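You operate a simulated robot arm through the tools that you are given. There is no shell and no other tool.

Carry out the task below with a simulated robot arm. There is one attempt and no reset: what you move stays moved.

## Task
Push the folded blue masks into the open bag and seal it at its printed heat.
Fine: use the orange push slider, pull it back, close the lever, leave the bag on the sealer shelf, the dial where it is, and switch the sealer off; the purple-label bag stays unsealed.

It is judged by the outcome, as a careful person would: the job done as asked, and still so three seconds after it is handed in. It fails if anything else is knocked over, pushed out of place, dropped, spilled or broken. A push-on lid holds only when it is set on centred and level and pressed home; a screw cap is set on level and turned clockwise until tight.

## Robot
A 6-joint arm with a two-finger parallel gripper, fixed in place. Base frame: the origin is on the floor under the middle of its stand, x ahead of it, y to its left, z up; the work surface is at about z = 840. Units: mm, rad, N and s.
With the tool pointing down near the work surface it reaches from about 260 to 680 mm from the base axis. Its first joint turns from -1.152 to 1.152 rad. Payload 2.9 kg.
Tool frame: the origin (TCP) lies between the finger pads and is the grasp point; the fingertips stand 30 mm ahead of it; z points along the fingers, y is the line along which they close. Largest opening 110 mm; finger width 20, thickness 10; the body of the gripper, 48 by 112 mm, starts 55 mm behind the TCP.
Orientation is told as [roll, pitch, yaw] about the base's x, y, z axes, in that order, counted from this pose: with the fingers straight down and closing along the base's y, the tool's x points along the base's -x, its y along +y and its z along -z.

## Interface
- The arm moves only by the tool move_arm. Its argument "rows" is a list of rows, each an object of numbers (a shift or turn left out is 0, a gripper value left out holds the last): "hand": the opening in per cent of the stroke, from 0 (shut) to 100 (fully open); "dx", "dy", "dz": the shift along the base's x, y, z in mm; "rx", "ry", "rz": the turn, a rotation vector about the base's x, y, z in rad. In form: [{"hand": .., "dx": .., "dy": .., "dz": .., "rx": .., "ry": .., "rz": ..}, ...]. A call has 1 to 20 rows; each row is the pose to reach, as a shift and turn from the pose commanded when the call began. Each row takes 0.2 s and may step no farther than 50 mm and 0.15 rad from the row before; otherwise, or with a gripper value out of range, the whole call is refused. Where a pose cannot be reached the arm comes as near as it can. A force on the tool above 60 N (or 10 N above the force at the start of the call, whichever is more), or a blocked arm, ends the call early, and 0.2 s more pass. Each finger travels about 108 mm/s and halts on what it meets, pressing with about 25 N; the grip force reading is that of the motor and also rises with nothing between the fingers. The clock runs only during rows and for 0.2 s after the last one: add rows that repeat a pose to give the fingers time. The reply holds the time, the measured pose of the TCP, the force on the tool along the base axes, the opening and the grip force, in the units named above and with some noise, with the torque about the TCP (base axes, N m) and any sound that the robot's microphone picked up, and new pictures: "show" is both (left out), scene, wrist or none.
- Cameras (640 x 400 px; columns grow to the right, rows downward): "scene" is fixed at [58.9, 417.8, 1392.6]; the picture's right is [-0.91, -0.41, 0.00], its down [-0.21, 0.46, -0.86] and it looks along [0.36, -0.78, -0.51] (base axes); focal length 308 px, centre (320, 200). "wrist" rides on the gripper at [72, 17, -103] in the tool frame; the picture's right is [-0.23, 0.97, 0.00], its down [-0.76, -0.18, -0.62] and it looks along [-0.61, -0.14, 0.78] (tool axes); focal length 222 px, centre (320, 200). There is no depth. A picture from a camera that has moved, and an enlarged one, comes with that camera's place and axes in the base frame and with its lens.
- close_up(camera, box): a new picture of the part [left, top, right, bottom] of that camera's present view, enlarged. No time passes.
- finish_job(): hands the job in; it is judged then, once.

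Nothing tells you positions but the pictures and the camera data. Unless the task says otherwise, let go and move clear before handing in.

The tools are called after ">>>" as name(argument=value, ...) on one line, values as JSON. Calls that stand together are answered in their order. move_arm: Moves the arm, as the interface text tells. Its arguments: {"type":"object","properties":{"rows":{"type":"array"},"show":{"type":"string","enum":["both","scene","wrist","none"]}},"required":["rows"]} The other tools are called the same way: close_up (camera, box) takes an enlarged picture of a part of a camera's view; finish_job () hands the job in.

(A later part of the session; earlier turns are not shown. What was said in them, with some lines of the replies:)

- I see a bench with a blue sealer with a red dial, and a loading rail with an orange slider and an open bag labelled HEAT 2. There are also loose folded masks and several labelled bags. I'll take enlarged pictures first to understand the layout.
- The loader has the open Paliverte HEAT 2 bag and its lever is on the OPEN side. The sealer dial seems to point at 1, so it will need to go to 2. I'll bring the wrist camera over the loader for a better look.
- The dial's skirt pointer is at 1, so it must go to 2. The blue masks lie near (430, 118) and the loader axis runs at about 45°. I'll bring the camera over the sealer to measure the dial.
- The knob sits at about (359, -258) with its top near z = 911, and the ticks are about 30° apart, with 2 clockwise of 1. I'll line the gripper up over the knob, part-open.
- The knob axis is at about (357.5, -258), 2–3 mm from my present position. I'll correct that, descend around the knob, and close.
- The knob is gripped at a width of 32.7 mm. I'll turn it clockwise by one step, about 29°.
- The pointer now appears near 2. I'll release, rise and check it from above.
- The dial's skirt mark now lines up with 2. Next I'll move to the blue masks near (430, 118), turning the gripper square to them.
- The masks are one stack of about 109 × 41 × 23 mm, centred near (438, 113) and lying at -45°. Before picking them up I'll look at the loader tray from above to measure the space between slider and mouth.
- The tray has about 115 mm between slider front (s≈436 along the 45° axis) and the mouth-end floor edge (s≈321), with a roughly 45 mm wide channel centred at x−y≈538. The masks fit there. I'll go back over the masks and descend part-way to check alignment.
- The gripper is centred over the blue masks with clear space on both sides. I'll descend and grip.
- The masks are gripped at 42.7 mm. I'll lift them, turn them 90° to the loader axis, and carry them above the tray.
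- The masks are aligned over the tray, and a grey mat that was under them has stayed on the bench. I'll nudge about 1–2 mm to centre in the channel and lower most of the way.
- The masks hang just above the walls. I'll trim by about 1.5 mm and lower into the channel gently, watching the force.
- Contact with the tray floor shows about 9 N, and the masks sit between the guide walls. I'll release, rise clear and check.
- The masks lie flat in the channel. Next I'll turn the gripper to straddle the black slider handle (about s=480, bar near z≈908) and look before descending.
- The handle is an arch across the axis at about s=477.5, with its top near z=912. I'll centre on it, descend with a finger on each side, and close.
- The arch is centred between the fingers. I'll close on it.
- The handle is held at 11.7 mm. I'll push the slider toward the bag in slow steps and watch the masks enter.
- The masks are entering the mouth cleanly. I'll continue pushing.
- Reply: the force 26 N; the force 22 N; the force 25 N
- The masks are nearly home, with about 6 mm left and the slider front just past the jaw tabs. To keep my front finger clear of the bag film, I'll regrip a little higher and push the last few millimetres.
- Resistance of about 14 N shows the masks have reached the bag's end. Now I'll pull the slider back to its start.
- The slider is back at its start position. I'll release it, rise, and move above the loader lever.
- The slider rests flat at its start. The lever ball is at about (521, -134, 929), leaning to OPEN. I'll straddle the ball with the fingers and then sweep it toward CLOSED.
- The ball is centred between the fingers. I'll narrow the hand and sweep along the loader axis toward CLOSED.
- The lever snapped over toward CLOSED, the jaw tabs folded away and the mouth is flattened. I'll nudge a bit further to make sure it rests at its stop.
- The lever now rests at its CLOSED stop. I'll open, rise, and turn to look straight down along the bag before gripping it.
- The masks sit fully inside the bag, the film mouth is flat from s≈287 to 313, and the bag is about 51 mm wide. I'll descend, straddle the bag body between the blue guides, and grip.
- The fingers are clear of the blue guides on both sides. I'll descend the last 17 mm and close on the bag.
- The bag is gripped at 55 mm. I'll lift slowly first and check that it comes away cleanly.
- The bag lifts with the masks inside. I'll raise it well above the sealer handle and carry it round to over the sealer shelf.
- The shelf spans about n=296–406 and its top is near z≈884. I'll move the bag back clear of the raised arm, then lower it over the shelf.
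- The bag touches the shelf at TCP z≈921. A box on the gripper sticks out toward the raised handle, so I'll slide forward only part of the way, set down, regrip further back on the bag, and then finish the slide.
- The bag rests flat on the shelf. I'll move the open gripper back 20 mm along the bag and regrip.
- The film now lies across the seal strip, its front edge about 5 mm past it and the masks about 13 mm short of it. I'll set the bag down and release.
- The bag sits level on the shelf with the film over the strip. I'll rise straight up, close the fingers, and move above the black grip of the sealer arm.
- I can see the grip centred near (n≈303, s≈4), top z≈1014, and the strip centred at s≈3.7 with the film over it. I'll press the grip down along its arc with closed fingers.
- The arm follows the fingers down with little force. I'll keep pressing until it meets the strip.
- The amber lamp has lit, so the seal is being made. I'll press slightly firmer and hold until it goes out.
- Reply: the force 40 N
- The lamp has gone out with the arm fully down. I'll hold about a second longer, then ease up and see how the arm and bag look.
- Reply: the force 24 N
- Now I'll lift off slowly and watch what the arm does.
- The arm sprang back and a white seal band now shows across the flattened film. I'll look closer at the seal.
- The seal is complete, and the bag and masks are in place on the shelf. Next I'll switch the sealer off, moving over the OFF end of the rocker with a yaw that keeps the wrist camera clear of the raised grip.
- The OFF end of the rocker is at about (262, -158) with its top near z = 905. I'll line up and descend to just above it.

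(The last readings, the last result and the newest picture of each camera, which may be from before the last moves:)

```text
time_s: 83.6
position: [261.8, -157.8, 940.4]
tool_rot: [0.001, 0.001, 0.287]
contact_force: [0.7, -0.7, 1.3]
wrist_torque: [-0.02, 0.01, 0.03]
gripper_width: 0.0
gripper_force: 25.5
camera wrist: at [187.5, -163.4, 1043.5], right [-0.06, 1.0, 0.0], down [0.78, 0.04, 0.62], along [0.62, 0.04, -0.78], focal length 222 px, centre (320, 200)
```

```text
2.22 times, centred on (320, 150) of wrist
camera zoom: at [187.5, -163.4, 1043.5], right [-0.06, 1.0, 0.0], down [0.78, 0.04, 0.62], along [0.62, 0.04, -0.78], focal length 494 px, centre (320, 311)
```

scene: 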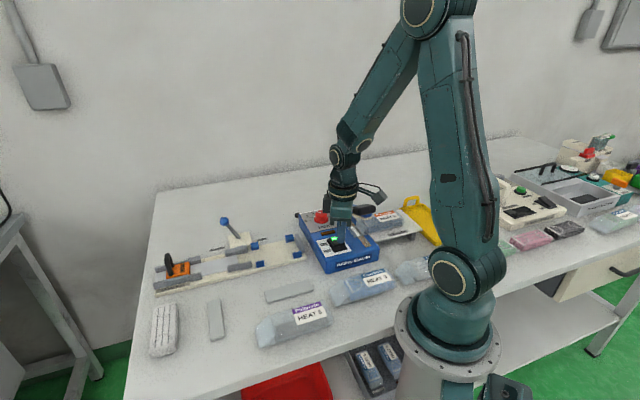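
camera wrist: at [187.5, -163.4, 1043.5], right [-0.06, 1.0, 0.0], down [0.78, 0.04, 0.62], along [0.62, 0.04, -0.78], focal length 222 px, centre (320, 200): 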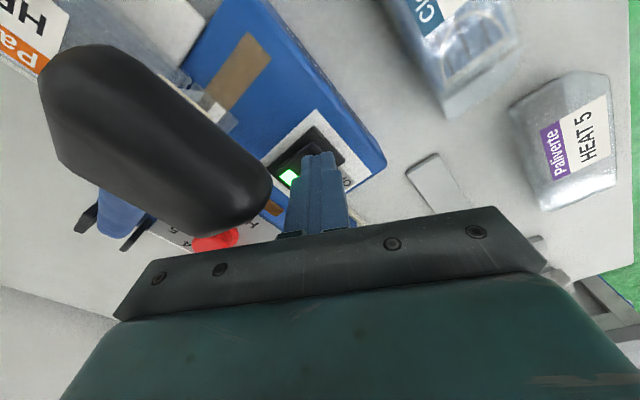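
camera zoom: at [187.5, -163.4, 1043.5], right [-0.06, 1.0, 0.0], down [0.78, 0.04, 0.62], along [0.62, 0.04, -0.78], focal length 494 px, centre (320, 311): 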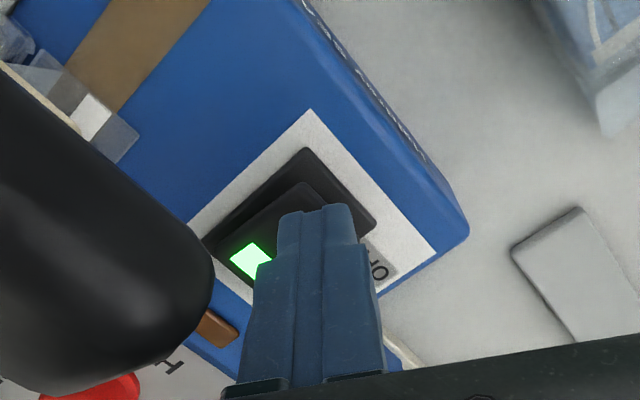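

The fingertips are right above the OFF half of the rocker. I'll press down in small steps.

>>> move_arm(rows=[{"hand": 0, "dz": -3}, {"hand": 0, "dz": -6}, {"hand": 0, "dz": -9}, {"hand": 0, "dz": -12}])

>>> close_up(camera="scene", box=[310, 190, 390, 260])

>>> close_up(camera="wrist", box=[220, 60, 420, 240])

```text
time_s: 84.6
position: [260.9, -157.6, 929.1]
tool_rot: [0.002, 0.001, 0.286]
contact_force: [-6.5, 8.0, 24.1]
wrist_torque: [-0.04, -0.03, 0.05]
gripper_width: 0.0
gripper_force: 25.5
camera wrist: at [187.0, -163.3, 1032.2], right [-0.06, 1.0, 0.0], down [0.78, 0.04, 0.62], along [0.62, 0.04, -0.78], focal length 222 px, centre (320, 200)
```

scene: 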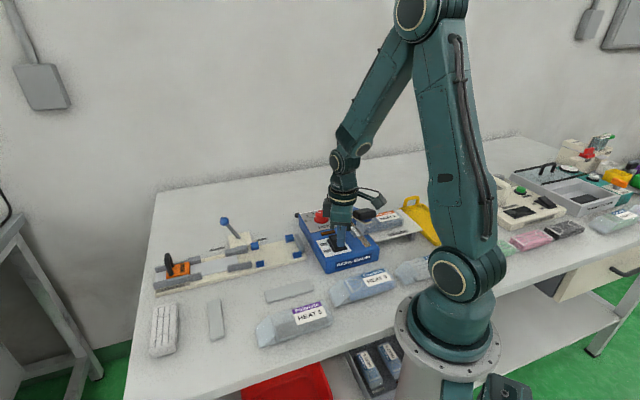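
wrist: 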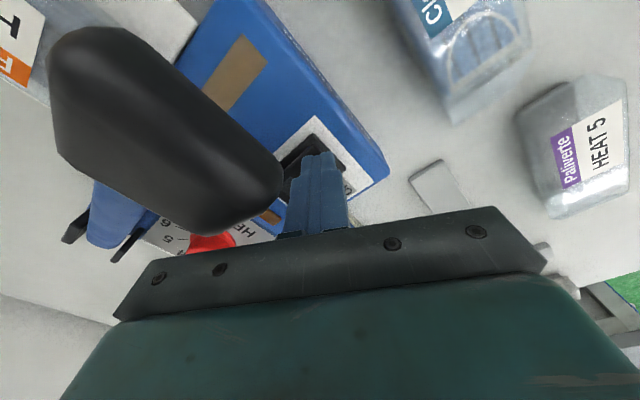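

```text
5.71 times, centred on (350, 225) of scene
camera zoom: at [58.5, 418.1, 1392.5], right [-0.91, -0.41, 0.0], down [-0.21, 0.46, -0.86], along [0.36, -0.78, -0.51], focal length 1761 px, centre (149, 57)
```

zoom: 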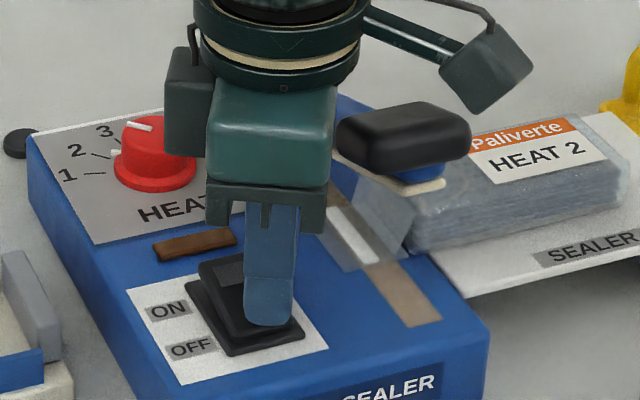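

```text
2.22 times, centred on (320, 150) of wrist
camera zoom: at [187.0, -163.3, 1032.2], right [-0.06, 1.0, 0.0], down [0.78, 0.04, 0.62], along [0.62, 0.04, -0.78], focal length 494 px, centre (320, 311)
```

zoom: 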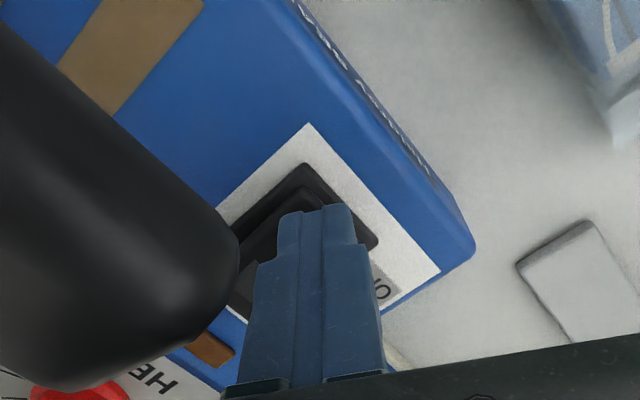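

The rocker flipped to OFF and its green light is out. I'll lift away and check the whole scene.

>>> move_arm(rows=[{"hand": 0, "dz": 20}, {"hand": 0, "dz": 60}, {"hand": 0, "dz": 105}, {"hand": 0, "dz": 150}, {"hand": 0, "dz": 185}, {"hand": 0, "dx": 40, "dy": 20, "dz": 200}, {"hand": 0, "dx": 80, "dy": 45, "dz": 210}, {"hand": 0, "dx": 110, "dy": 80, "dz": 220}, {"hand": 20, "dx": 130, "dy": 115, "dz": 230}, {"hand": 20, "dx": 130, "dy": 115, "dz": 230}])

>>> close_up(camera="scene", box=[290, 180, 430, 280])

>>> close_up(camera="scene", box=[140, 200, 320, 320])

>>> close_up(camera="scene", box=[130, 260, 450, 400])

```text
time_s: 86.8
position: [391.9, -44.0, 1157.2]
tool_rot: [0.0, 0.001, 0.286]
contact_force: [0.1, 0.4, 0.0]
wrist_torque: [0.0, 0.01, 0.0]
gripper_width: 21.9
gripper_force: 0.1
camera wrist: at [317.6, -49.2, 1261.4], right [-0.06, 1.0, 0.0], down [0.78, 0.04, 0.62], along [0.62, 0.04, -0.78], focal length 222 px, centre (320, 200)
```

scene: 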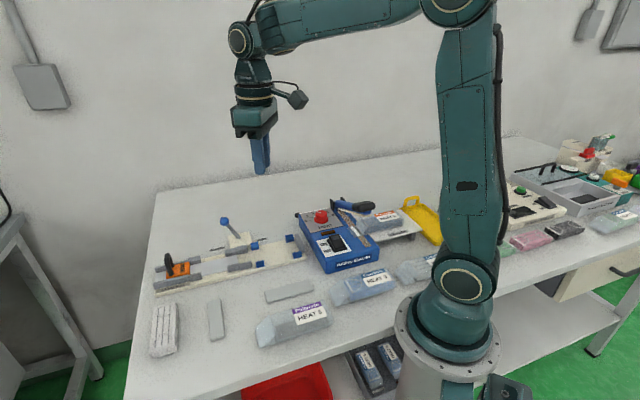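
wrist: 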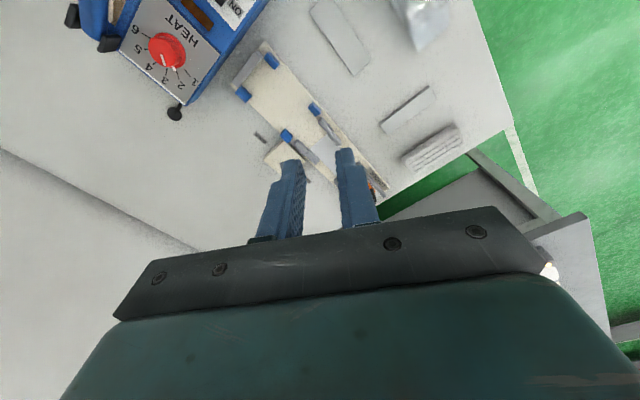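

```text
4.00 times, centred on (360, 230) of scene
camera zoom: at [58.9, 417.8, 1392.6], right [-0.91, -0.41, 0.0], down [-0.21, 0.46, -0.86], along [0.36, -0.78, -0.51], focal length 1233 px, centre (160, 80)
```

zoom: 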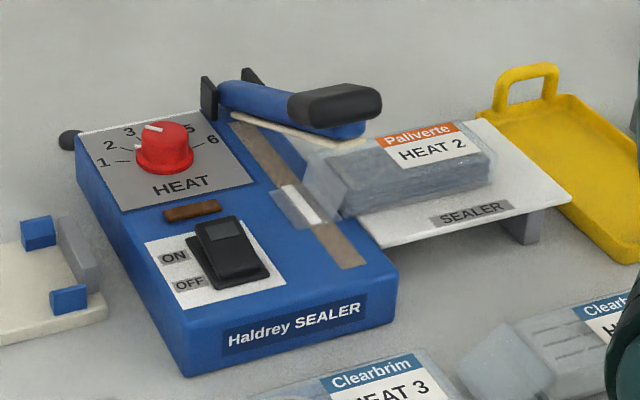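

```text
3.33 times, centred on (230, 260) of scene
camera zoom: at [58.9, 417.8, 1392.6], right [-0.91, -0.41, 0.0], down [-0.21, 0.46, -0.86], along [0.36, -0.78, -0.51], focal length 1027 px, centre (620, 0)
```

zoom: 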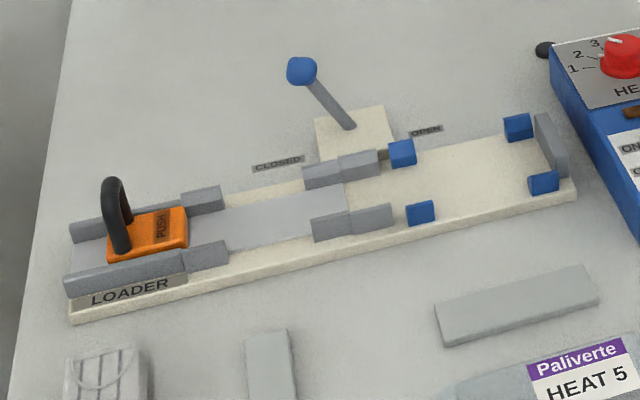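

```text
2.00 times, centred on (290, 330) of scene
camera zoom: at [58.9, 417.8, 1392.6], right [-0.91, -0.41, 0.0], down [-0.21, 0.46, -0.86], along [0.36, -0.78, -0.51], focal length 616 px, centre (380, -60)
```

zoom: 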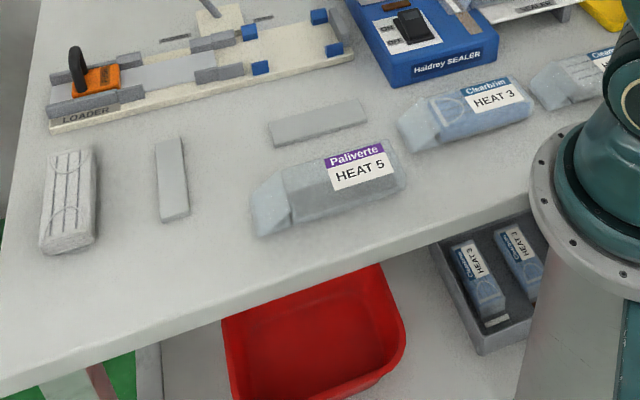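

Everything looks done:
- **Bag:** the HEAT 2 bag with the blue masks is sealed and lies on the sealer shelf.
- **Sealer:** the dial is left at 2 and the switch is OFF.
- **Loader:** the slider is pulled back and the lever is CLOSED.
- **Other items:** the purple-label bag and everything else on the bench are untouched.

The arm is clear, so I'm handing in.

>>> finish_job()

```text
The job is handed in.
```

I pushed the blue masks into the open bag and sealed it at heat 2, its printed heat. I've handed the job in but haven't seen the judge's result.

- **Dial:** it was set to 1 at the start, so I turned it to 2 before sealing and left it there. I took "the dial where it is" to mean leave it after sealing.
- **Seal:** the sealer's amber lamp lit and went out while I held the arm down. A white seal band now runs across the bag's mouth, clear of the masks.
- **Bag:** it is on the sealer shelf, and the sealer is switched off with its green light out.
- **Loader:** the orange slider is pulled back to within about 2 mm of where it started, and the lever is at CLOSED.
- **Everything else:** the purple-label bag is still unsealed and in place, and the final pictures show nothing knocked over or moved. The grey mat that was under the masks is still on the bench.
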